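You operate a simulated robot arm through the tools that you are given. There is no shell and no other tool.

You are at the controls of a simulated robot arm. One attempt, no reset.

Task
Plug the button box into the PC and start it up.
Fine: draw the tower out; the green plug goes in the tower port next to PARK; push the tower home. Where these are worked on the way, their far stop is far enough and under half their travel is too little: computer tower.

It is judged by the outcome, as a careful person would: the job done as asked, and still so three seconds after it is handed in. It fails if anything else is knocked over, pushed out of place, dropped, spilled or broken.

Robot
A 6-joint arm with a two-finger gripper, fixed in place. Base frame: the origin is on the floor under the middle of its stand, x ahead of it, y to its left, z up; the work surface is at about z = 740. Lengths are in mm, angles in degrees, forces in N, time in s.
It reaches about 1038 mm from its shoulder. Its first joint turns from -166.0 to 166.0 degrees. Payload 1.71 kg.
The TCP is the grasp point between the finger pads, 20 mm short of the fingertips. In the tool frame z runs along the fingers and y along their closing line. The gripper opens to 96 mm; its body begins 113 mm behind the TCP.
Orientation is that of the tool frame in the base frame, as a unit quaternion [x, y, z, w]. With the fingers straight down and closing along the base's y, the tool's x points along the base's -x, its y along +y and its z along -z.

Tools
- The arm moves only by the tool send_rows. Its argument "commands" is a list of rows, each an object (a shift or turn left out is 0, a gripper value left out holds the last) with "angular": the turn, a rotation vector about the tool's x, y, z in units of 8 degrees (1.0 is 8 degrees), a list of three; "offset": the shift along the tool's x, y, z in units of 40 mm (1.0 is 40 mm), a list of three; "grip": the opening, from 0 (shut) to 1 (fully open). In form: [{"angular": [wx, wy, wz], "offset": [tx, ty, tz], "grip": grip}, ...]. A call has 1 to 20 rows; each row shifts and turns the commanded pose from where the row before left it, along the tool's axes as they then stand. A call with a number of a shift or a turn outside -1 to 1 is refused whole. Rows are played at 5 a second. More than 50 mm and 8.6 degrees between two rows, or a gripper value outside its range, and nothing of the call is played. Where a pose cannot be reached the arm comes as near as it can. A force on the tool above 70 N (or 10 N above the force at the start of the call, whichever is more), or a blocked arm, ends the call early, and 0.2 s more pass. Each finger travels about 45 mm/s and halts on what it meets, pressing with about 24 N; the grip force reading is that of the motor and also rises with nothing between the fingers. The clock runs only during rows and for 0.2 s after the last one: add rows that do not move to give the fingers time. It gives the time, the measured TCP pose, the force on the tool (base axes), the opening and the grip force at its end, in the units of the frame above (readings bear some noise), with the torque about the TCP (base axes, N m) and any sound that the robot's microphone picked up.
- Cameras (640 x 400 px; columns grow to the right, rows downward): "scene" is fixed at [50.4, -499.8, 1529.2]; the picture's right is [0.87, -0.50, 0.00], its down [-0.20, -0.34, -0.92] and it looks along [0.46, 0.80, -0.39] (base axes); focal length 364 px, centre (320, 200). "wrist" rides on the gripper at [66, 14, -145] in the tool frame; the picture's right is [-0.21, 0.98, 0.00], its down [-0.88, -0.18, -0.45] and it looks along [-0.44, -0.09, 0.90] (tool axes); focal length 275 px, centre (320, 200). There is no depth. A picture from a camera that has moved, and an enlarged one, comes with that camera's place and axes in the base frame and with its lens.
- capture(camera): a new picture of that camera. It takes no simulated time.
- raise_lower(by): moves the trunk up (or, below 0, down) by that many mm; the arm rides with it, the base frame stays. It gives what a move gives, with no picture.
- inspect(camera, box): a new picture of the part [left, top, right, bottom] of that camera's present view, enlarged. It takes no simulated time.
- sign_off(): hands the job in; it is judged then, once.

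Nothing tells you positions but the pictures and the camera data. Unless the task says otherwise, let go and move clear before handing in.

The tools are called as a command line: name --argument value ..., lists and objects as JSON in quotes. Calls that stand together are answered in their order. send_rows: Moves the arm, as the interface text tells. Its arguments: {"type":"object","properties":{"commands":{"type":"array"}},"required":["commands"]} The other tools are called the same way: raise_lower (by) moves the trunk up or down; capture (camera) takes a picture; inspect (camera, box) takes an enlarged picture of a part of a camera's view; sign_off () hands the job in.

At the start:

```text
clock: 0.0
tool_pos: [492.1, 342.7, 1279.2]
tool_rot: [0.0, 1.0, 0.0, -0.001]
wrist_force: [0.2, 0.1, -0.5]
moment: [0.03, -0.03, 0.01]
width: 95.8
finger_force: 0.0
trunk travel left (down, up): [-200.0, 190.0]
```

scene: 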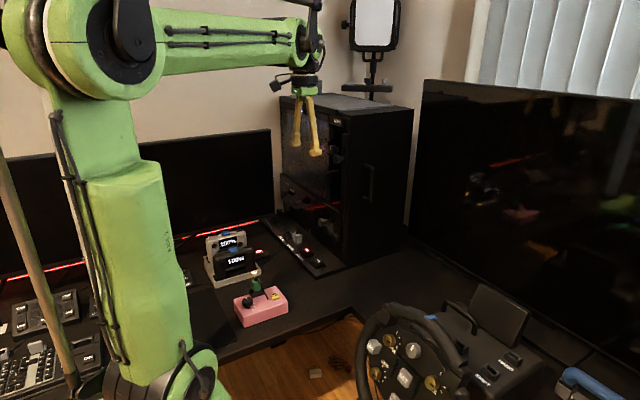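
wrist: 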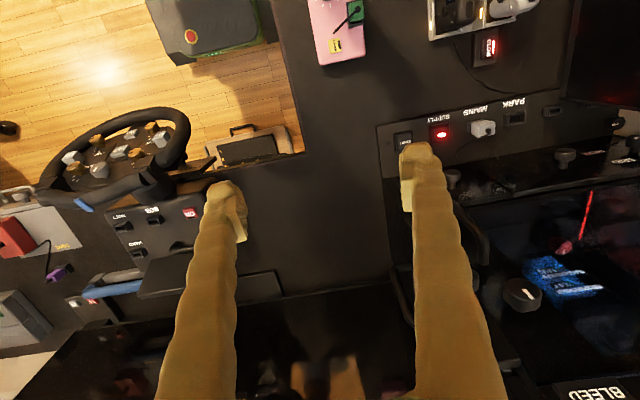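

I see a dark desk with a PC tower at the back on a tray, a pink button box with a green plug, and small panels around. I'll look more closely at each area before moving.

inspect --camera "scene" --box '[190, 190, 350, 340]'

inspect --camera "scene" --box '[260, 80, 430, 280]'

inspect --camera "wrist" --box '[370, 80, 640, 250]'

inspect --camera "wrist" --box '[280, 0, 560, 160]'

inspect --camera "scene" --box '[350, 270, 640, 400]'

inspect --camera "wrist" --box '[420, 200, 640, 400]'

```text
2.67 times, centred on (270, 265) of scene
camera zoom: at [50.4, -499.8, 1529.2], right [0.87, -0.5, 0.0], down [-0.2, -0.34, -0.92], along [0.46, 0.8, -0.39], focal length 970 px, centre (453, 27)
```

zoom: 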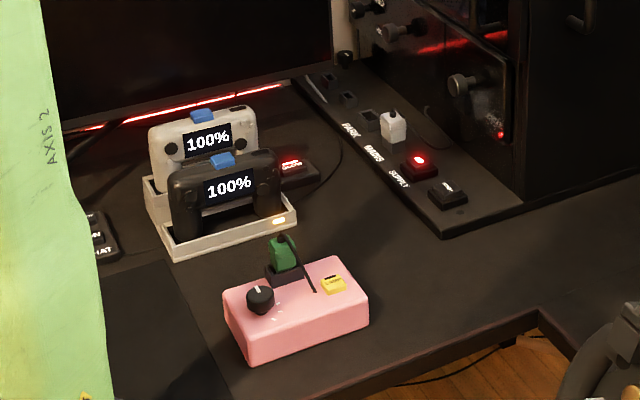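

```text
2.00 times, centred on (345, 180) of scene
camera zoom: at [50.4, -499.8, 1529.2], right [0.87, -0.5, 0.0], down [-0.2, -0.34, -0.92], along [0.46, 0.8, -0.39], focal length 728 px, centre (270, 240)
```

zoom: 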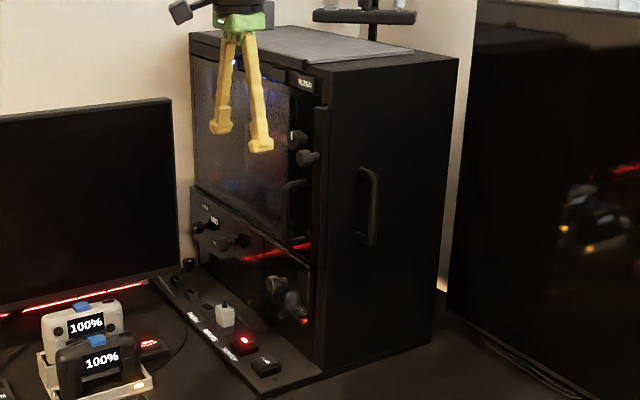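

```text
2.35 times, centred on (505, 165) of wrist
camera zoom: at [426.2, 357.5, 1425.2], right [0.21, 0.98, 0.0], down [0.88, -0.18, 0.44], along [0.43, -0.09, -0.9], focal length 648 px, centre (-115, 282)
```

zoom: 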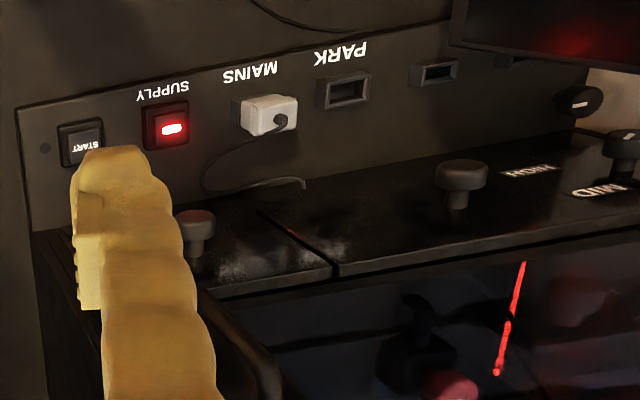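

```text
2.29 times, centred on (420, 80) of wrist
camera zoom: at [426.2, 357.5, 1425.2], right [0.21, 0.98, 0.0], down [0.88, -0.18, 0.44], along [0.43, -0.09, -0.9], focal length 629 px, centre (91, 474)
```

zoom: 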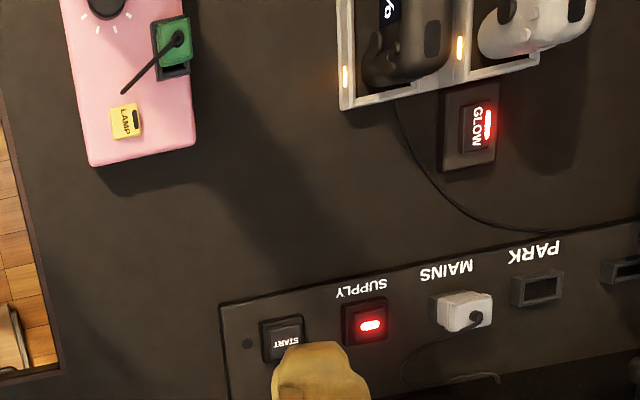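

```text
2.21 times, centred on (495, 335) of scene
camera zoom: at [50.4, -499.8, 1529.2], right [0.87, -0.5, 0.0], down [-0.2, -0.34, -0.92], along [0.46, 0.8, -0.39], focal length 803 px, centre (-66, -98)
```

zoom: 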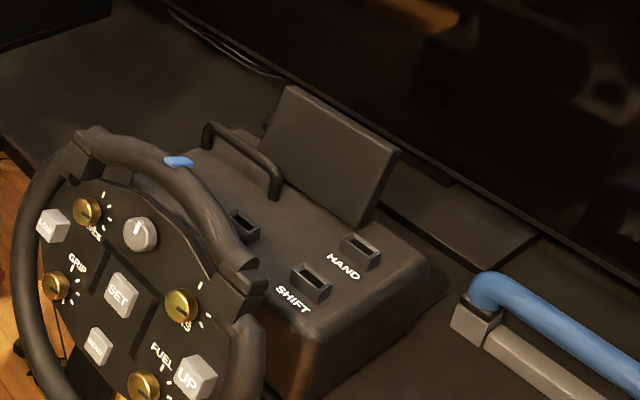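

```text
2.00 times, centred on (530, 300) of wrist
camera zoom: at [426.2, 357.5, 1425.2], right [0.21, 0.98, 0.0], down [0.88, -0.18, 0.44], along [0.43, -0.09, -0.9], focal length 551 px, centre (-100, 0)
```

zoom: 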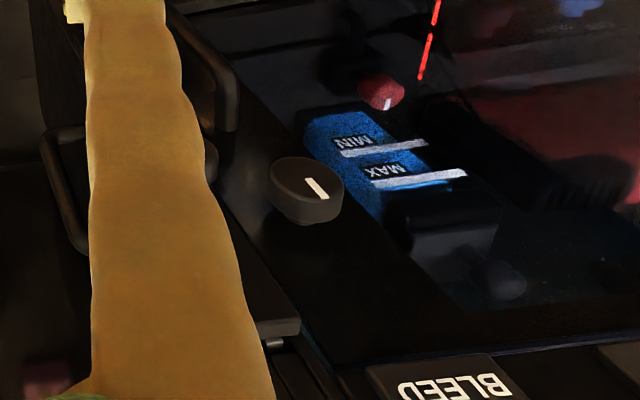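

The tower stands at about x 700–990 with a vertical handle on its face toward -y, near (795, 450, 1087). The labelled strip runs along its foot, and the pink box with the parked green plug is near (353, 437, 830). I'll first turn the gripper to point along +y so it faces the handle, then look.

send_rows --commands '[{"angular": [-0.577, 0.577, 0.577], "offset": [0, 0, 0], "grip": 1}, {"angular": [-0.577, 0.577, 0.577]}, {"angular": [-0.577, 0.577, 0.577]}, {"angular": [-0.577, 0.577, 0.577]}, {"angular": [-0.577, 0.577, 0.577]}, {"angular": [-0.577, 0.577, 0.577]}, {"angular": [-0.577, 0.577, 0.577]}, {"angular": [-0.577, 0.577, 0.577]}]'

```text
clock: 1.8
tool_pos: [472.3, 343.8, 1287.0]
tool_rot: [0.304, 0.85, 0.308, -0.301]
wrist_force: [0.3, 0.5, -0.6]
moment: [0.06, 0.03, 0.0]
width: 95.8
finger_force: 0.0
trunk travel left (down, up): [-200.0, 190.0]
```

The arm is turning as planned, with the tool now about halfway round. I'll finish the turn and take pictures.

send_rows --commands '[{"angular": [-0.577, 0.577, 0.577], "offset": [0, 0, 0], "grip": 1}, {"angular": [-0.577, 0.577, 0.577]}, {"angular": [-0.577, 0.577, 0.577]}, {"angular": [-0.577, 0.577, 0.577]}, {"angular": [-0.577, 0.577, 0.577]}, {"angular": [-0.577, 0.577, 0.577]}, {"angular": [-0.577, 0.577, 0.577]}, {"angular": [0, 0, 0]}, {"angular": [0, 0, 0]}]'

capture --camera "wrist"

capture --camera "scene"

```text
clock: 3.8
tool_pos: [474.2, 344.0, 1285.7]
tool_rot: [0.497, 0.503, 0.503, -0.497]
wrist_force: [0.4, -0.3, 0.5]
moment: [-0.02, -0.01, 0.03]
width: 95.8
finger_force: 0.1
trunk travel left (down, up): [-200.0, 190.0]
```

```text
taken
camera wrist: at [486.2, 198.7, 1352.0], right [0.98, 0.0, -0.19], down [-0.17, -0.44, -0.88], along [-0.09, 0.9, -0.44], focal length 275 px, centre (320, 200)
```

wrist: 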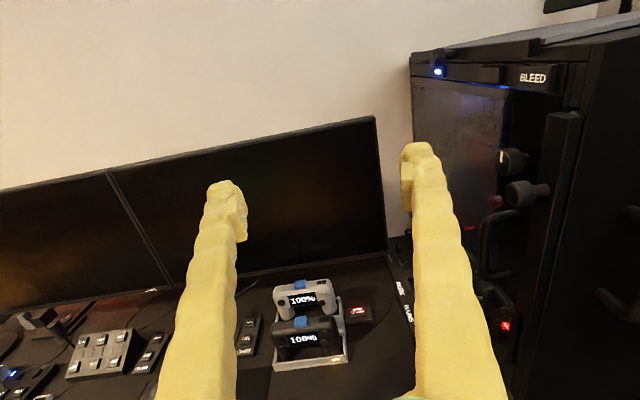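

```text
taken
```

scene: 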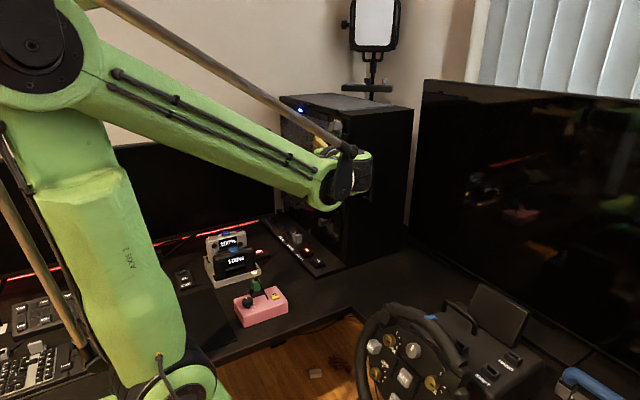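

The tool now points along +y, and the tower face with its handle is on the right side of the wrist view. I'll shift over in front of the handle, staying clear, and look again.

send_rows --commands '[{"offset": [0, 0.7, -0.5]}, {"offset": [-0.3, 0.8, -0.5]}, {"offset": [-0.4, 0.8, -0.5]}, {"offset": [-0.4, 0.8, -0.5]}, {"offset": [-0.4, 0.8, 0]}, {"offset": [-0.4, 0.8, 0]}, {"offset": [-0.4, 0.8, 0]}, {"offset": [0, 0.8, 0]}, {"offset": [0, 0, 0]}, {"offset": [0, 0, 0]}]'

capture --camera "wrist"

capture --camera "scene"

```text
clock: 6.0
tool_pos: [726.0, 261.8, 1195.8]
tool_rot: [0.496, 0.504, 0.503, -0.497]
wrist_force: [-1.3, -1.3, 0.1]
moment: [0.01, -0.01, -0.05]
width: 96.1
finger_force: 0.0
trunk travel left (down, up): [-200.0, 190.0]
```

```text
taken
camera wrist: at [739.0, 116.9, 1263.0], right [0.98, 0.0, -0.19], down [-0.17, -0.44, -0.88], along [-0.09, 0.9, -0.44], focal length 275 px, centre (320, 200)
```

wrist: 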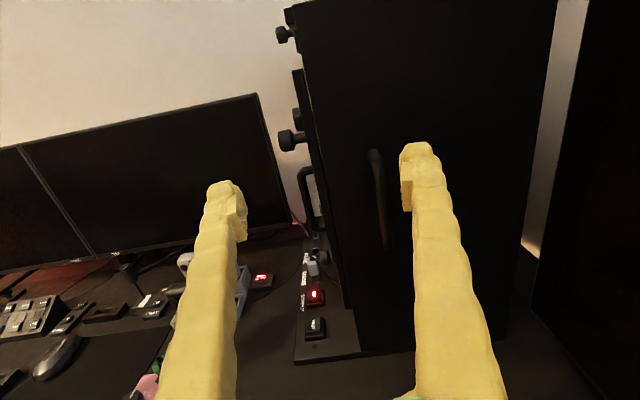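

```text
taken
```

scene: 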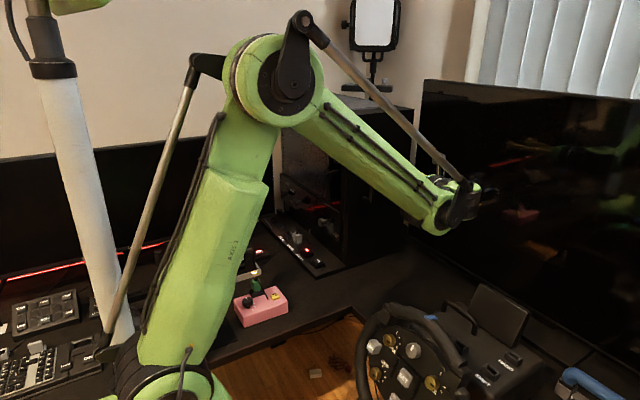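

The handle bar shows between the fingers, near (781, 433), spanning about z 1012–1156. I'll take an enlarged look before going in.

inspect --camera "wrist" --box '[260, 120, 460, 360]'

inspect --camera "scene" --box '[250, 190, 410, 290]'

```text
1.67 times, centred on (360, 240) of wrist
camera zoom: at [739.0, 116.9, 1263.0], right [0.98, 0.0, -0.19], down [-0.17, -0.44, -0.88], along [-0.09, 0.9, -0.44], focal length 459 px, centre (253, 133)
```

zoom: 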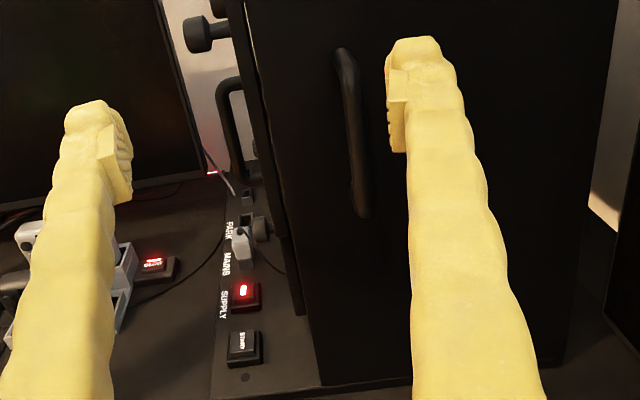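

```text
4.00 times, centred on (330, 240) of scene
camera zoom: at [50.4, -499.8, 1529.2], right [0.87, -0.5, 0.0], down [-0.2, -0.34, -0.92], along [0.46, 0.8, -0.39], focal length 1455 px, centre (280, 40)
```

zoom: 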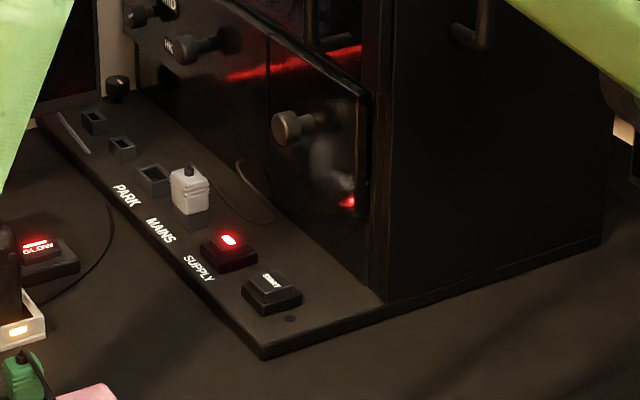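

The strip with START, SUPPLY, MAINS and PARK is one plate with the tower, and two unlabelled ports lie beyond PARK. I'll line up with the handle and go partway in.

send_rows --commands '[{"offset": [-0.7, 0.35, 0]}, {"offset": [-0.7, 0.35, 0.5]}, {"offset": [-0.7, 0.35, 0.8]}, {"offset": [-0.675, 0.3, 0.8]}, {"offset": [0, 0, 0.6]}, {"offset": [0, 0, 0]}, {"offset": [0, 0, 0]}]'

capture --camera "wrist"

capture --camera "scene"

```text
clock: 7.6
tool_pos: [783.0, 371.6, 1086.9]
tool_rot: [0.496, 0.503, 0.504, -0.497]
wrist_force: [-0.8, -0.2, -0.7]
moment: [-0.03, -0.03, -0.02]
width: 96.0
finger_force: 0.0
trunk travel left (down, up): [-200.0, 190.0]
```

```text
taken
camera wrist: at [794.9, 227.4, 1153.1], right [0.98, 0.0, -0.19], down [-0.17, -0.44, -0.88], along [-0.09, 0.9, -0.44], focal length 275 px, centre (320, 200)
```

wrist: 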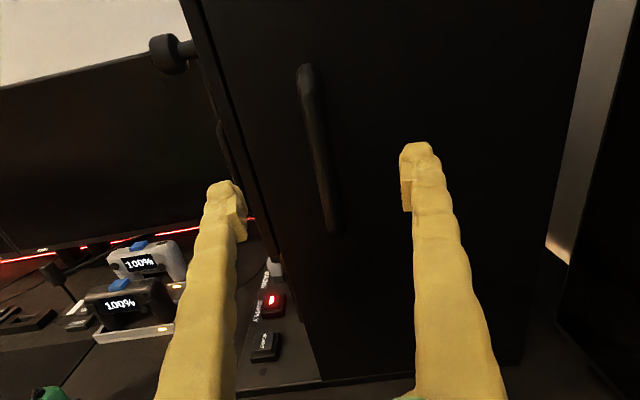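

```text
taken
```

scene: 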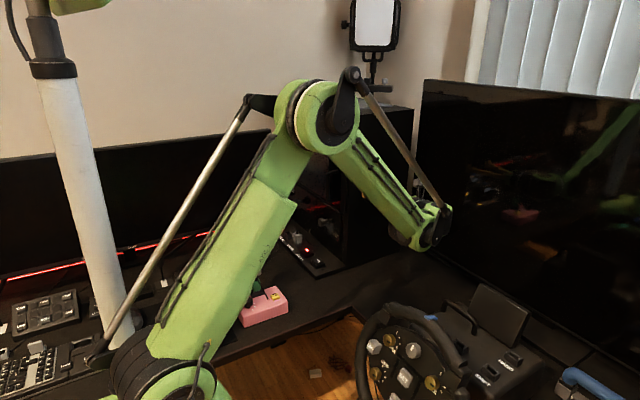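

The bar sits near (781, 440), centred between the fingers. I'll advance so the bar lies between the pads, then close.

send_rows --commands '[{"offset": [0, 0, 0.6]}, {"offset": [0, 0, 0.5]}, {"offset": [0, 0, 0.45]}, {"offset": [0, 0, 0]}, {"offset": [0, 0, 0], "grip": 0}, {"grip": 0}, {"grip": 0}, {"grip": 0}, {"grip": 0}, {"grip": 0}, {"grip": 0}, {"grip": 0}]'

capture --camera "wrist"

```text
clock: 10.2
tool_pos: [784.5, 432.0, 1086.6]
tool_rot: [0.497, 0.502, 0.503, -0.498]
wrist_force: [58.8, 6.8, 27.1]
moment: [-0.74, 0.2, 0.86]
width: 9.8
finger_force: 34.5
trunk travel left (down, up): [-200.0, 190.0]
```

```text
taken
camera wrist: at [797.7, 287.2, 1152.0], right [0.98, 0.0, -0.2], down [-0.18, -0.44, -0.88], along [-0.08, 0.9, -0.43], focal length 275 px, centre (320, 200)
```

wrist: 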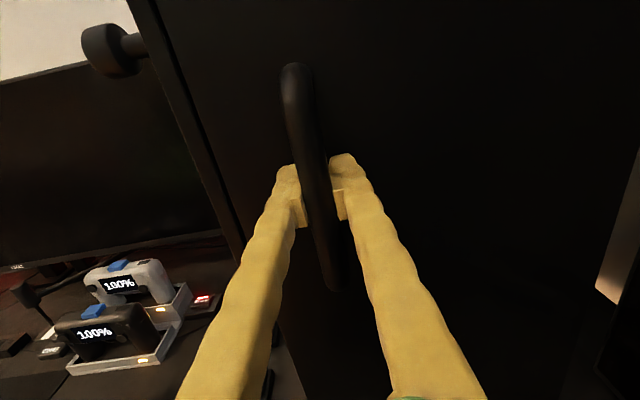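

The bar is gripped (9.8 mm) but with a side load of about 59 N along x, so the tool sits slightly off centre. I'll ease it a few millimetres toward +x before pulling.

send_rows --commands '[{"offset": [0, 0.05, 0]}, {"offset": [0, 0.05, 0]}, {"offset": [0, 0, 0]}]'

```text
clock: 11.0
tool_pos: [786.5, 431.9, 1086.2]
tool_rot: [0.496, 0.503, 0.503, -0.497]
wrist_force: [18.9, -3.9, 12.9]
moment: [0.47, 0.38, 0.27]
width: 9.7
finger_force: 34.9
trunk travel left (down, up): [-200.0, 190.0]
```

The side load dropped to 19 N. I'll centre a little more and begin drawing the tower out along -y.

send_rows --commands '[{"offset": [0, 0.04, 0]}, {"offset": [0, 0, -0.1]}, {"offset": [0, 0, -0.15]}, {"offset": [0, 0, -0.2]}, {"offset": [0, 0, -0.2]}, {"offset": [0, 0, 0]}]'

capture --camera "scene"

```text
clock: 12.4
tool_pos: [784.0, 407.5, 1086.3]
tool_rot: [0.496, 0.504, 0.503, -0.496]
wrist_force: [-27.2, -7.1, -30.4]
moment: [0.12, 0.33, -0.38]
width: 9.7
finger_force: 34.8
trunk travel left (down, up): [-200.0, 190.0]
```

```text
taken
```

scene: 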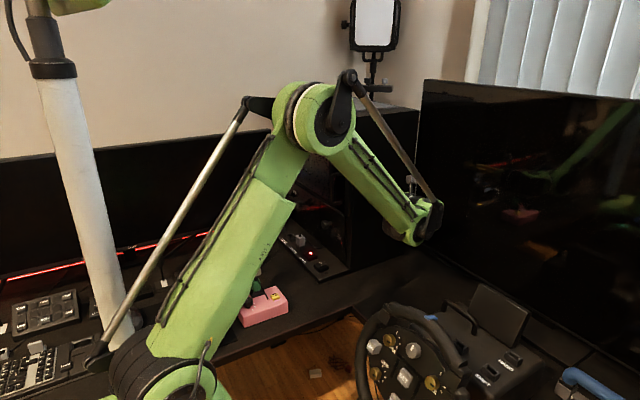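

The tower follows: the handle has moved from y 432 to 407. Some side load built up in x and z, so I'll relieve it and continue with a slight drift toward -x.

send_rows --commands '[{"offset": [-0.04, -0.06, 0]}, {"offset": [0, 0, 0]}]'

```text
clock: 13.0
tool_pos: [785.8, 407.8, 1086.8]
tool_rot: [0.497, 0.502, 0.504, -0.497]
wrist_force: [3.8, 6.6, -1.4]
moment: [-0.44, 0.4, 0.0]
width: 9.9
finger_force: 35.6
trunk travel left (down, up): [-200.0, 190.0]
```

The load is now near zero. I'll pull further in steps.

send_rows --commands '[{"offset": [0, 0, -0.25]}, {"offset": [0, 0, -0.25]}, {"offset": [0, 0, -0.25]}, {"offset": [0, 0, -0.25]}, {"offset": [0, 0, 0]}]'

```text
clock: 14.2
tool_pos: [784.2, 364.4, 1085.8]
tool_rot: [0.497, 0.503, 0.503, -0.497]
wrist_force: [17.5, -2.5, 8.3]
moment: [-0.27, 0.35, 0.2]
width: 9.7
finger_force: 35.0
trunk travel left (down, up): [-200.0, 190.0]
```

The tower keeps sliding freely (y now 364). I'll continue the pull.

send_rows --commands '[{"offset": [0, 0.03, -0.25]}, {"offset": [0, 0, -0.25]}, {"offset": [0, 0, -0.25]}, {"offset": [0, 0, -0.25]}, {"offset": [0, 0, -0.25]}, {"offset": [0, 0, -0.25]}, {"offset": [0, 0, 0]}]'

capture --camera "scene"

capture --camera "wrist"

```text
clock: 15.8
tool_pos: [784.5, 305.9, 1085.9]
tool_rot: [0.497, 0.503, 0.504, -0.496]
wrist_force: [0.2, -4.1, 6.0]
moment: [-0.32, 0.39, -0.04]
width: 9.9
finger_force: 34.6
trunk travel left (down, up): [-200.0, 190.0]
```

```text
taken
```

scene: 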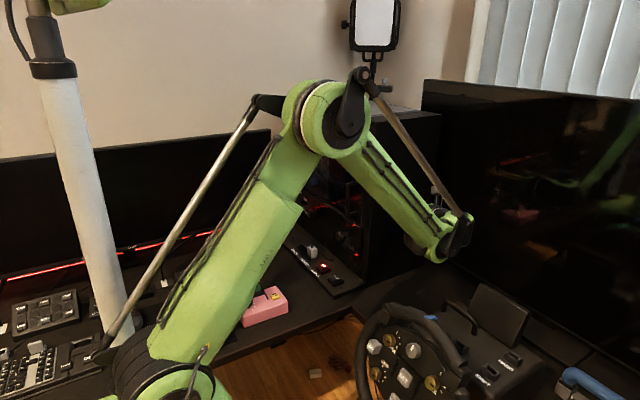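

```text
taken
camera wrist: at [798.2, 161.4, 1152.1], right [0.98, 0.0, -0.19], down [-0.17, -0.44, -0.88], along [-0.08, 0.9, -0.44], focal length 275 px, centre (320, 200)
```

wrist: 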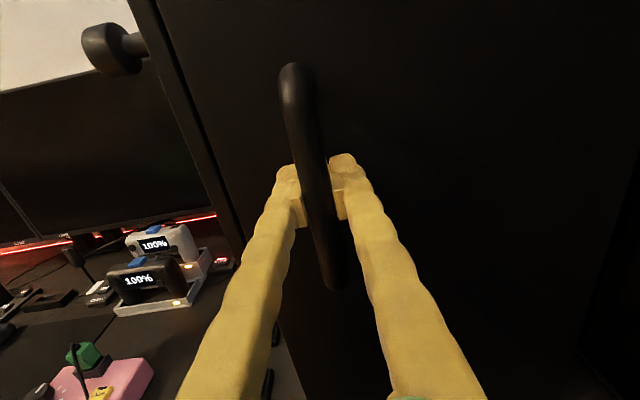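

The tower has come out about 126 mm, and the wheel rig below is still well clear. I'll keep pulling toward the far stop.

send_rows --commands '[{"offset": [0, 0, -0.25]}, {"offset": [0, 0, -0.25]}, {"offset": [0, 0, -0.25]}, {"offset": [0, 0, -0.25]}, {"offset": [0, 0, -0.25]}, {"offset": [0, 0, -0.25]}, {"offset": [0, 0, 0]}]'

```text
clock: 17.4
tool_pos: [785.4, 248.5, 1086.8]
tool_rot: [0.497, 0.503, 0.503, -0.497]
wrist_force: [-17.4, -1.8, -10.1]
moment: [0.42, 0.39, -0.34]
width: 10.0
finger_force: 35.0
trunk travel left (down, up): [-200.0, 190.0]
```

The tower is now about 183 mm out and still running free. I'll continue and watch for the stop.

send_rows --commands '[{"offset": [0, -0.02, -0.25]}, {"offset": [0, 0, -0.25]}, {"offset": [0, 0, -0.25]}, {"offset": [0, 0, -0.25]}, {"offset": [0, 0, 0]}]'

capture --camera "scene"

```text
clock: 18.6
tool_pos: [784.9, 206.8, 1085.2]
tool_rot: [0.496, 0.503, 0.504, -0.496]
wrist_force: [-5.2, -4.5, 5.9]
moment: [-0.08, 0.43, -0.17]
width: 9.8
finger_force: 34.4
trunk travel left (down, up): [-200.0, 190.0]
```

```text
taken
```

scene: 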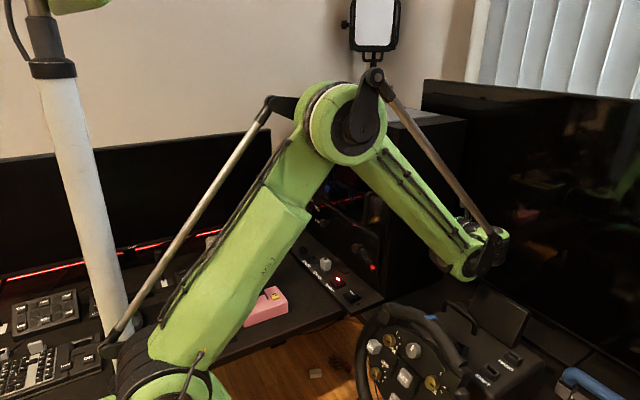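

The tower is about 225 mm out without a stop yet, and the strip end still has clearance to the wheel. I'll check the clearance closely before going further.

inspect --camera "scene" --box '[290, 210, 530, 370]'

capture --camera "wrist"

```text
2.50 times, centred on (410, 290) of scene
camera zoom: at [50.4, -499.8, 1529.2], right [0.87, -0.5, 0.0], down [-0.2, -0.34, -0.92], along [0.46, 0.8, -0.39], focal length 910 px, centre (95, -25)
```

zoom: 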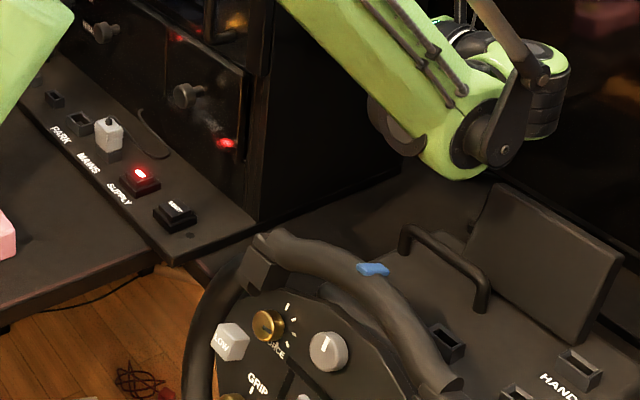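

```text
taken
camera wrist: at [798.2, 61.9, 1152.0], right [0.98, 0.0, -0.19], down [-0.17, -0.44, -0.88], along [-0.08, 0.9, -0.43], focal length 275 px, centre (320, 200)
```

wrist: 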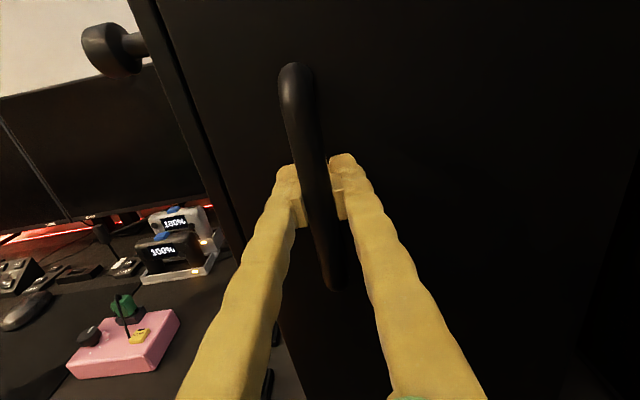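

The strip overhangs the desk cut-out and still has clearance to the wheel rig. I'll carry on pulling gently.

send_rows --commands '[{"offset": [0, 0, -0.2]}, {"offset": [0, 0, -0.2]}, {"offset": [0, 0, -0.2]}, {"offset": [0, 0, -0.2]}, {"offset": [0, 0, 0]}]'

```text
clock: 19.8
tool_pos: [784.2, 175.2, 1085.8]
tool_rot: [0.497, 0.503, 0.503, -0.497]
wrist_force: [6.2, -3.2, 6.2]
moment: [-0.11, 0.37, 0.07]
width: 9.9
finger_force: 34.5
trunk travel left (down, up): [-200.0, 190.0]
```

About 257 mm out and still free. I'll continue in small steps, watching for resistance.

send_rows --commands '[{"offset": [0, 0, -0.2]}, {"offset": [0, 0, -0.2]}, {"offset": [0, 0, -0.2]}, {"offset": [0, 0, -0.2]}, {"offset": [0, 0, 0]}]'

inspect --camera "scene" --box '[290, 210, 530, 370]'

```text
clock: 21.0
tool_pos: [785.9, 144.4, 1086.1]
tool_rot: [0.497, 0.503, 0.504, -0.497]
wrist_force: [3.6, -6.5, 4.8]
moment: [-0.36, 0.36, 0.0]
width: 9.8
finger_force: 34.6
trunk travel left (down, up): [-200.0, 190.0]
```

```text
2.50 times, centred on (410, 290) of scene
camera zoom: at [50.4, -499.8, 1529.2], right [0.87, -0.5, 0.0], down [-0.2, -0.34, -0.92], along [0.46, 0.8, -0.39], focal length 910 px, centre (95, -25)
```

zoom: 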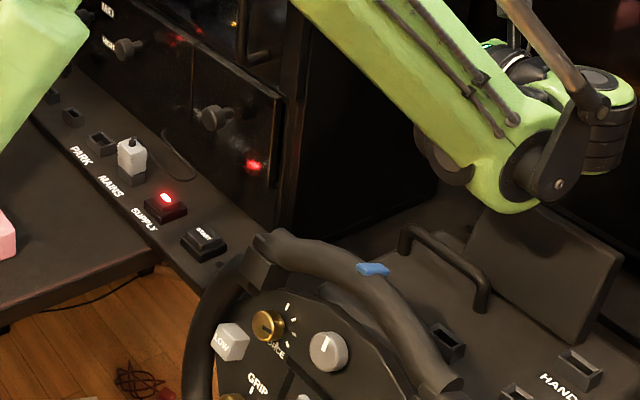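

The tower is about 288 mm out, with over 100 mm still clear to the wheel base by my estimate. I'll creep on to look for the far stop.

send_rows --commands '[{"offset": [0, 0, -0.2]}, {"offset": [0, 0, -0.2]}, {"offset": [0, 0, -0.2]}, {"offset": [0, 0, 0]}]'

inspect --camera "scene" --box '[290, 210, 530, 370]'

```text
clock: 22.0
tool_pos: [785.2, 120.0, 1085.5]
tool_rot: [0.497, 0.502, 0.504, -0.497]
wrist_force: [13.9, -4.2, 21.1]
moment: [-0.75, 0.35, 0.16]
width: 9.8
finger_force: 35.1
trunk travel left (down, up): [-200.0, 190.0]
```

```text
2.50 times, centred on (410, 290) of scene
camera zoom: at [50.4, -499.8, 1529.2], right [0.87, -0.5, 0.0], down [-0.2, -0.34, -0.92], along [0.46, 0.8, -0.39], focal length 910 px, centre (95, -25)
```

zoom: 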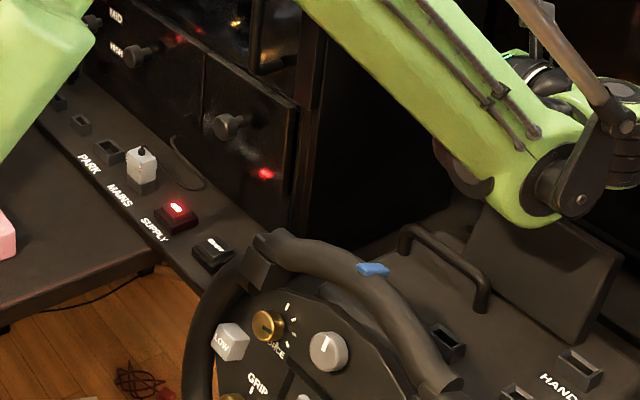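

Still no stop at about 312 mm. I'll take further small steps.

send_rows --commands '[{"offset": [0, 0.02, -0.15]}, {"offset": [0, 0, -0.15]}, {"offset": [0, 0, -0.15]}, {"offset": [0, 0, -0.15]}, {"offset": [0, 0, 0]}]'

inspect --camera "scene" --box '[290, 210, 530, 370]'

capture --camera "wrist"

```text
clock: 23.2
tool_pos: [785.1, 98.2, 1084.1]
tool_rot: [0.498, 0.504, 0.503, -0.496]
wrist_force: [9.0, 35.3, -0.7]
moment: [-0.03, 0.3, 0.08]
width: 10.2
finger_force: 34.6
trunk travel left (down, up): [-200.0, 190.0]
```

```text
2.50 times, centred on (410, 290) of scene
camera zoom: at [50.4, -499.8, 1529.2], right [0.87, -0.5, 0.0], down [-0.2, -0.34, -0.92], along [0.46, 0.8, -0.39], focal length 910 px, centre (95, -25)
```

zoom: 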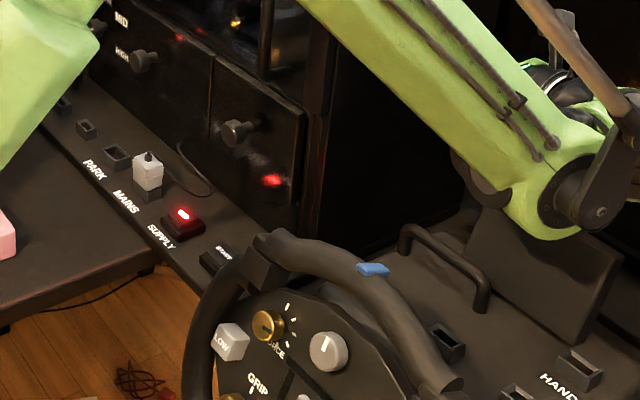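

```text
taken
camera wrist: at [798.5, -45.8, 1150.9], right [0.98, 0.0, -0.19], down [-0.17, -0.45, -0.88], along [-0.09, 0.89, -0.44], focal length 275 px, centre (320, 200)
```

wrist: 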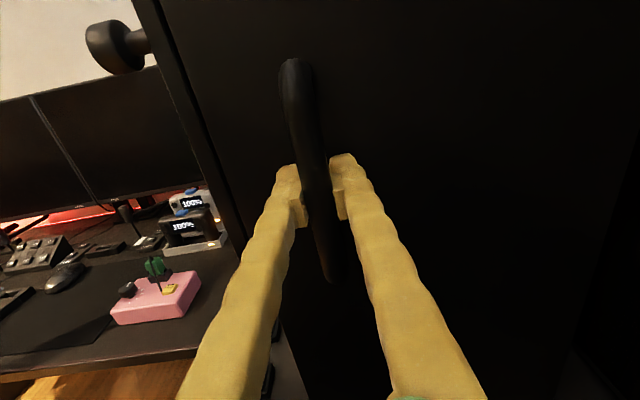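

Force along +y has jumped to 35 N, which suggests the far stop at about 334 mm. I'll try one tiny extra pull to confirm.

send_rows --commands '[{"offset": [0, 0, -0.05]}, {"offset": [0, 0, 0]}]'

```text
clock: 23.8
tool_pos: [784.2, 97.1, 1084.6]
tool_rot: [0.497, 0.504, 0.502, -0.497]
wrist_force: [-0.3, 33.0, -10.3]
moment: [0.03, 0.31, 0.0]
width: 10.5
finger_force: 35.3
trunk travel left (down, up): [-200.0, 190.0]
```

The force holds at 33 N and the fingers start slipping along the bar, so this is the far stop. I'll let go, back off and rise clear.

send_rows --commands '[{"offset": [0, 0, 0.05]}, {"grip": 0.6}, {"grip": 0.6}, {"grip": 0.6}, {"grip": 0.6}, {"grip": 0.6}, {"offset": [0, 0, -0.4]}, {"offset": [0, 0, -0.6]}, {"offset": [0, 0, -0.5]}, {"offset": [0.5, 0, 0]}, {"offset": [0.8, 0, 0]}, {"offset": [0.8, 0, 0]}, {"offset": [0.8, 0, 0]}, {"offset": [0, 0, 0]}]'

capture --camera "wrist"

capture --camera "scene"

```text
clock: 26.8
tool_pos: [782.6, 36.3, 1202.7]
tool_rot: [0.497, 0.502, 0.504, -0.496]
wrist_force: [-0.1, -0.6, 1.1]
moment: [-0.02, -0.04, -0.03]
width: 57.7
finger_force: 0.0
trunk travel left (down, up): [-200.0, 190.0]
```

```text
taken
camera wrist: at [796.3, -108.8, 1269.2], right [0.98, 0.0, -0.19], down [-0.17, -0.44, -0.88], along [-0.08, 0.9, -0.44], focal length 275 px, centre (320, 200)
```

wrist: 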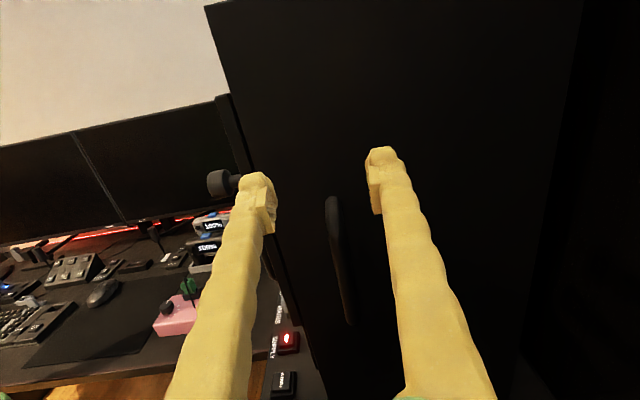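

```text
taken
```

scene: 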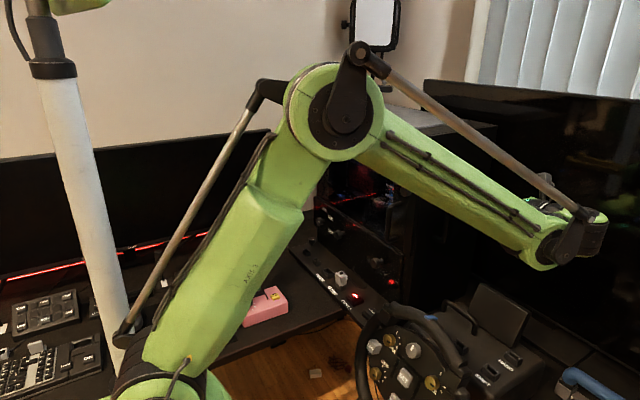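

I'm clear of the handle and the tower stays out. I'll turn the fingers back to pointing down here, then travel over to the button box.

send_rows --commands '[{"angular": [0.577, -0.577, -0.577]}, {"angular": [0.577, -0.577, -0.577]}, {"angular": [0.577, -0.577, -0.577]}, {"angular": [0.577, -0.577, -0.577]}, {"angular": [0.577, -0.577, -0.577]}, {"angular": [0.577, -0.577, -0.577]}, {"angular": [0.577, -0.577, -0.577]}, {"angular": [0.577, -0.577, -0.577]}, {"angular": [0.577, -0.577, -0.577]}, {"angular": [0.577, -0.577, -0.577]}, {"angular": [0.577, -0.577, -0.577]}, {"angular": [0.577, -0.577, -0.577]}, {"angular": [0.577, -0.577, -0.577]}, {"angular": [0.577, -0.577, -0.577]}, {"angular": [0.577, -0.577, -0.577]}, {"angular": [0, 0, 0]}, {"angular": [0, 0, 0]}]'

capture --camera "wrist"

```text
clock: 30.4
tool_pos: [788.1, 56.9, 1202.7]
tool_rot: [0.0, 1.0, 0.0, 0.007]
wrist_force: [0.2, -0.7, -0.6]
moment: [0.01, 0.0, 0.04]
width: 57.5
finger_force: 0.0
out of reach, approached as far as the arm can: row 4, 5
trunk travel left (down, up): [-200.0, 190.0]
```

```text
taken
camera wrist: at [721.5, 70.2, 1346.2], right [0.21, 0.98, 0.0], down [0.87, -0.18, 0.46], along [0.45, -0.09, -0.89], focal length 275 px, centre (320, 200)
```

wrist: 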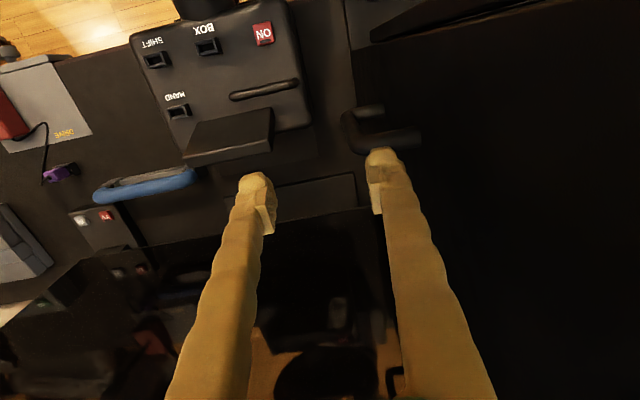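

The tool points down again beside the wheel base. I'll go back toward -x away from the tower, then across toward the pink box for a closer look.

send_rows --commands '[{"offset": [0.9, 0, 0]}, {"offset": [1, 0, 0]}, {"offset": [1, 0, 0]}, {"offset": [1, 0, 0]}, {"offset": [1, 0, 0]}, {"offset": [1, 0.2, 0]}, {"offset": [0.8, 0.8, 0]}, {"offset": [0.7, 0.9, 0]}, {"offset": [0.7, 0.9, 0.2]}, {"offset": [0.6, 0.9, 0.4]}, {"offset": [0.6, 0.9, 0.4]}, {"offset": [0.5, 0.9, 0.4]}, {"offset": [0.5, 0.9, 0.4]}, {"offset": [0, 0.5, 0]}, {"offset": [0, 0, 0]}, {"offset": [0, 0, 0]}]'

capture --camera "wrist"

capture --camera "scene"

```text
clock: 33.8
tool_pos: [377.9, 333.7, 1125.2]
tool_rot: [0.001, 1.0, 0.0, 0.007]
wrist_force: [0.4, 0.5, 0.5]
moment: [0.0, -0.01, -0.01]
width: 57.4
finger_force: 0.0
trunk travel left (down, up): [-200.0, 190.0]
```

```text
taken
camera wrist: at [310.6, 347.4, 1269.1], right [0.21, 0.98, 0.0], down [0.87, -0.19, 0.46], along [0.45, -0.09, -0.89], focal length 275 px, centre (320, 200)
```

wrist: 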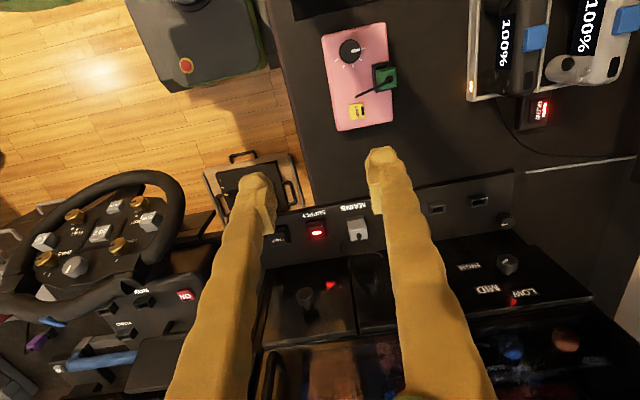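

```text
taken
```

scene: 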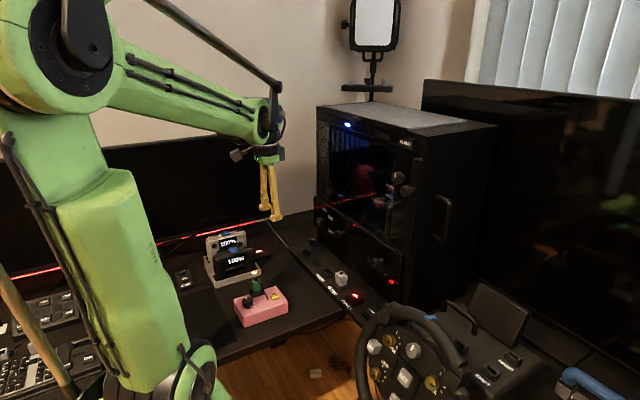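

The tower is out and the strip with its ports lies beyond the pink box. I'll enlarge the plug and the ports.

inspect --camera "wrist" --box '[300, 10, 440, 140]'

inspect --camera "wrist" --box '[260, 160, 540, 270]'

inspect --camera "scene" --box '[220, 225, 400, 340]'

```text
3.08 times, centred on (370, 75) of wrist
camera zoom: at [310.6, 347.4, 1269.1], right [0.21, 0.98, 0.0], down [0.87, -0.19, 0.46], along [0.45, -0.09, -0.89], focal length 847 px, centre (166, 585)
```

zoom: 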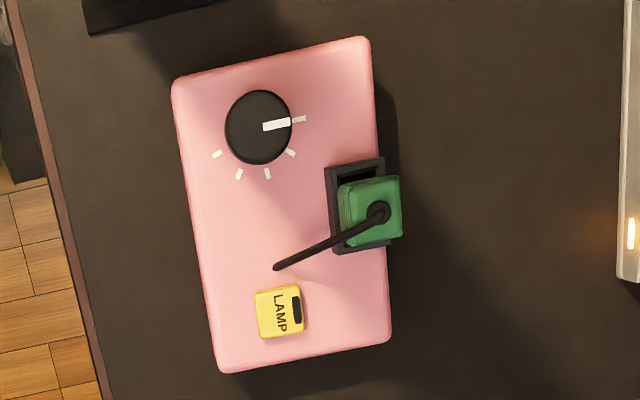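

```text
2.29 times, centred on (400, 215) of wrist
camera zoom: at [310.6, 347.4, 1269.1], right [0.21, 0.98, 0.0], down [0.87, -0.19, 0.46], along [0.45, -0.09, -0.89], focal length 629 px, centre (137, 166)
```

zoom: 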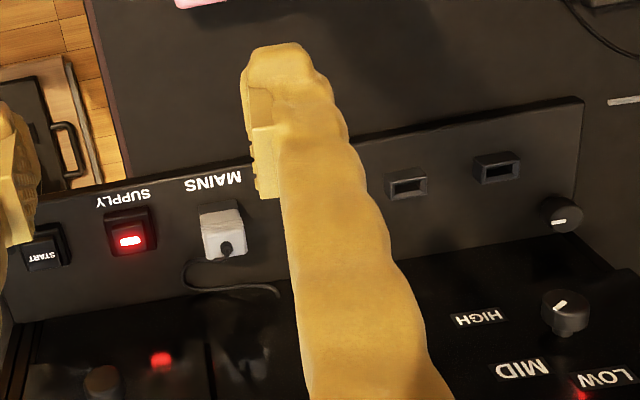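

```text
3.48 times, centred on (310, 282) of scene
camera zoom: at [50.4, -499.8, 1529.2], right [0.87, -0.5, 0.0], down [-0.2, -0.34, -0.92], along [0.46, 0.8, -0.39], focal length 1266 px, centre (355, -87)
```

zoom: 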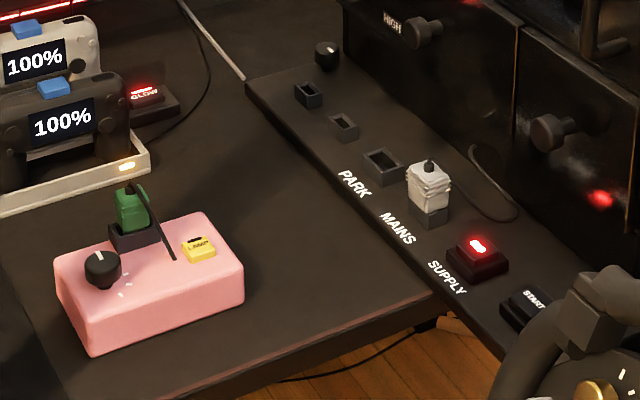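

The green plug sits in a socket on the pink box, and the port next to PARK is the flatter unlabelled one. I'll move above the plug for a close look.

send_rows --commands '[{"offset": [0.3, 0.7, 0.5], "grip": 1}, {"offset": [0.325, 0.7, 0.8]}, {"offset": [0, 0.7, 0.8]}, {"offset": [0, 0.475, 0.9]}, {"offset": [0, 0, 0.9]}, {"offset": [0, 0, 0.8]}, {"offset": [0, 0, 0.4]}, {"offset": [0, 0, 0]}, {"offset": [0, 0, 0]}]'

capture --camera "wrist"

capture --camera "scene"

```text
clock: 35.8
tool_pos: [355.6, 435.9, 919.8]
tool_rot: [-0.001, 1.0, 0.0, 0.007]
wrist_force: [-0.2, 0.3, -0.2]
moment: [-0.02, -0.01, -0.02]
width: 95.6
finger_force: 0.3
trunk travel left (down, up): [-200.0, 190.0]
```

```text
taken
camera wrist: at [288.7, 450.1, 1064.1], right [0.21, 0.98, 0.0], down [0.87, -0.18, 0.46], along [0.45, -0.09, -0.89], focal length 275 px, centre (320, 200)
```

wrist: 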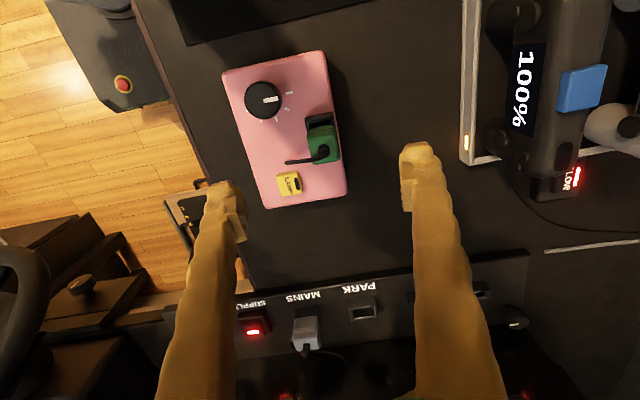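

```text
taken
```

scene: 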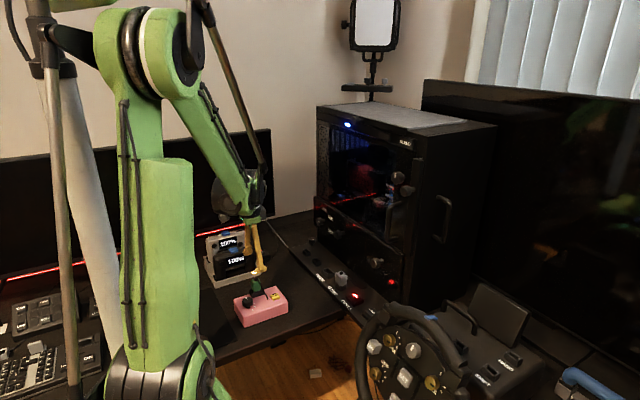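

inspect --camera "wrist" --box '[260, 90, 380, 210]'

inspect --camera "scene" --box '[225, 260, 305, 335]'

inspect --camera "wrist" --box '[230, 260, 420, 370]'

```text
3.33 times, centred on (320, 150) of wrist
camera zoom: at [288.7, 450.1, 1064.1], right [0.21, 0.98, 0.0], down [0.87, -0.18, 0.46], along [0.45, -0.09, -0.89], focal length 918 px, centre (320, 367)
```

zoom: 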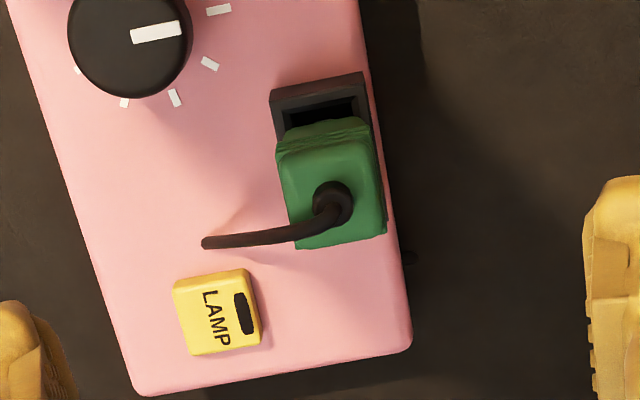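

```text
5.33 times, centred on (265, 298) of scene
camera zoom: at [50.4, -499.8, 1529.2], right [0.87, -0.5, 0.0], down [-0.2, -0.34, -0.92], along [0.46, 0.8, -0.39], focal length 1940 px, centre (613, -320)
```

zoom: 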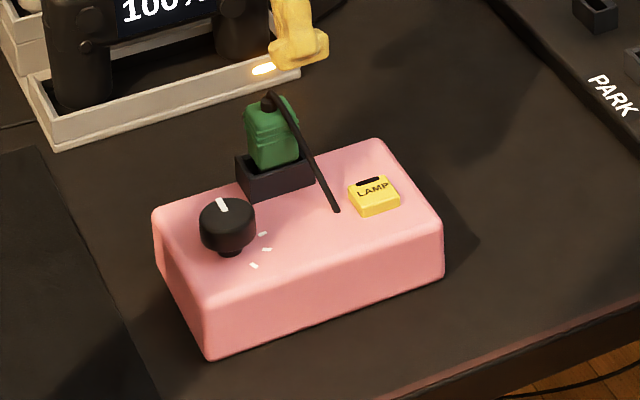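

```text
3.37 times, centred on (325, 315) of wrist
camera zoom: at [288.7, 450.1, 1064.1], right [0.21, 0.98, 0.0], down [0.87, -0.18, 0.46], along [0.45, -0.09, -0.89], focal length 927 px, centre (303, -187)
```

zoom: 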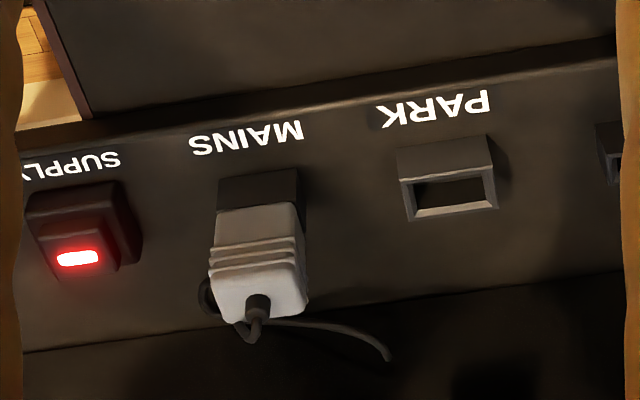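

The plug top is near (355, 440, 840) in a holder about 44 mm along x and 27 mm along y, whose top is near z 808. The tower ports are long along y. I'll zoom in tighter to learn the plug's exact shape.

inspect --camera "wrist" --box '[295, 105, 350, 170]'

inspect --camera "scene" --box '[245, 265, 290, 310]'

inspect --camera "scene" --box '[290, 225, 370, 300]'

```text
6.15 times, centred on (322, 138) of wrist
camera zoom: at [288.7, 450.1, 1064.1], right [0.21, 0.98, 0.0], down [0.87, -0.18, 0.46], along [0.45, -0.09, -0.89], focal length 1694 px, centre (305, 585)
```

zoom: 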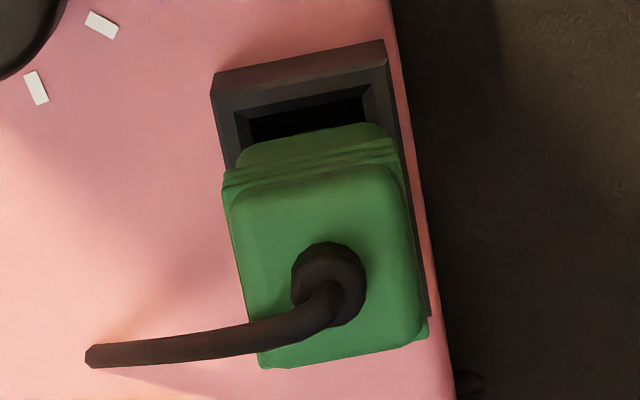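

```text
8.89 times, centred on (268, 288) of scene
camera zoom: at [50.4, -499.8, 1529.2], right [0.87, -0.5, 0.0], down [-0.2, -0.34, -0.92], along [0.46, 0.8, -0.39], focal length 3234 px, centre (787, -578)
```

zoom: 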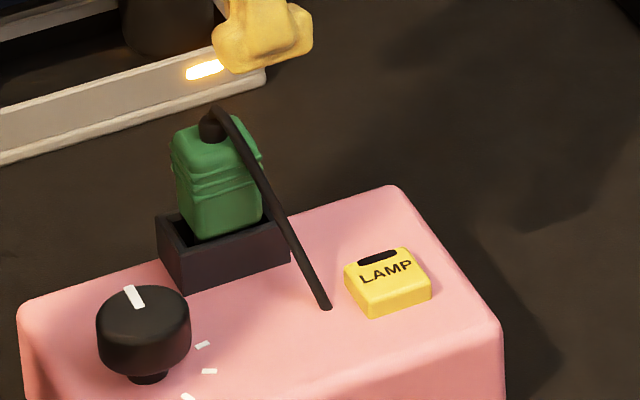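

```text
5.33 times, centred on (330, 262) of scene
camera zoom: at [50.4, -499.8, 1529.2], right [0.87, -0.5, 0.0], down [-0.2, -0.34, -0.92], along [0.46, 0.8, -0.39], focal length 1940 px, centre (267, -133)
```

zoom: 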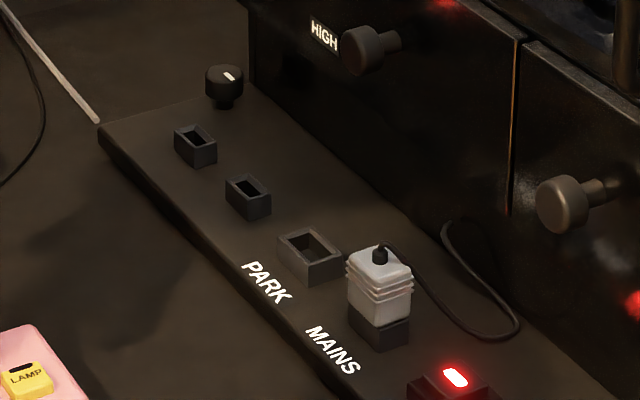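

The plug is about 23 × 25 mm, centred near (355, 440.6) and yawed about -3°, and its cord heads toward -y. I'll turn the gripper about 90° so the fingers take it on its ±x sides, clear of the cord.

send_rows --commands '[{"angular": [0, 0, -0.984], "grip": 0.6}, {"angular": [0, 0, -0.984]}, {"angular": [0, 0, -0.984]}, {"angular": [0, 0, -0.984]}, {"angular": [0, 0, -0.984]}, {"angular": [0, 0, -0.984]}, {"angular": [0, 0, -0.984]}, {"angular": [0, 0, -0.984]}, {"angular": [0, 0, -0.984]}, {"angular": [0, 0, -0.984]}, {"angular": [0, 0, -0.984]}, {"angular": [0, 0, 0]}, {"angular": [0, 0, 0]}]'

capture --camera "wrist"

```text
clock: 38.6
tool_pos: [356.0, 434.7, 919.3]
tool_rot: [-0.686, 0.727, -0.005, 0.005]
wrist_force: [0.6, 0.7, 0.1]
moment: [0.0, 0.02, 0.01]
width: 57.5
finger_force: 0.1
trunk travel left (down, up): [-200.0, 190.0]
```

```text
taken
camera wrist: at [336.2, 370.9, 1065.1], right [-0.96, 0.26, -0.01], down [0.23, 0.86, 0.45], along [0.13, 0.43, -0.89], focal length 275 px, centre (320, 200)
```

wrist: 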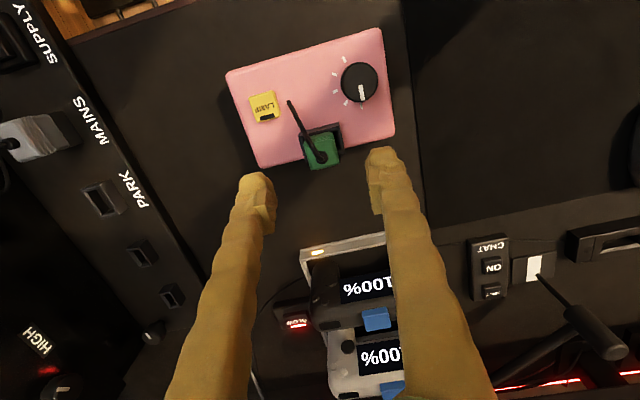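

The gripper has turned and the plug lies between the fingers in view. I'll zoom in to fix its centre from this angle.

inspect --camera "wrist" --box '[270, 90, 370, 190]'

```text
4.00 times, centred on (320, 140) of wrist
camera zoom: at [336.2, 370.9, 1065.1], right [-0.96, 0.26, -0.01], down [0.23, 0.86, 0.45], along [0.13, 0.43, -0.89], focal length 1101 px, centre (320, 440)
```

zoom: 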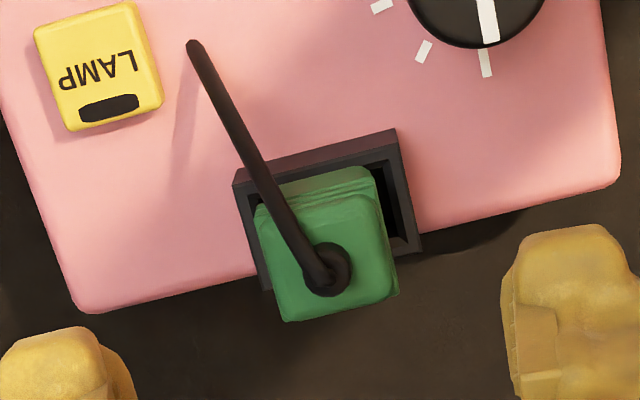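

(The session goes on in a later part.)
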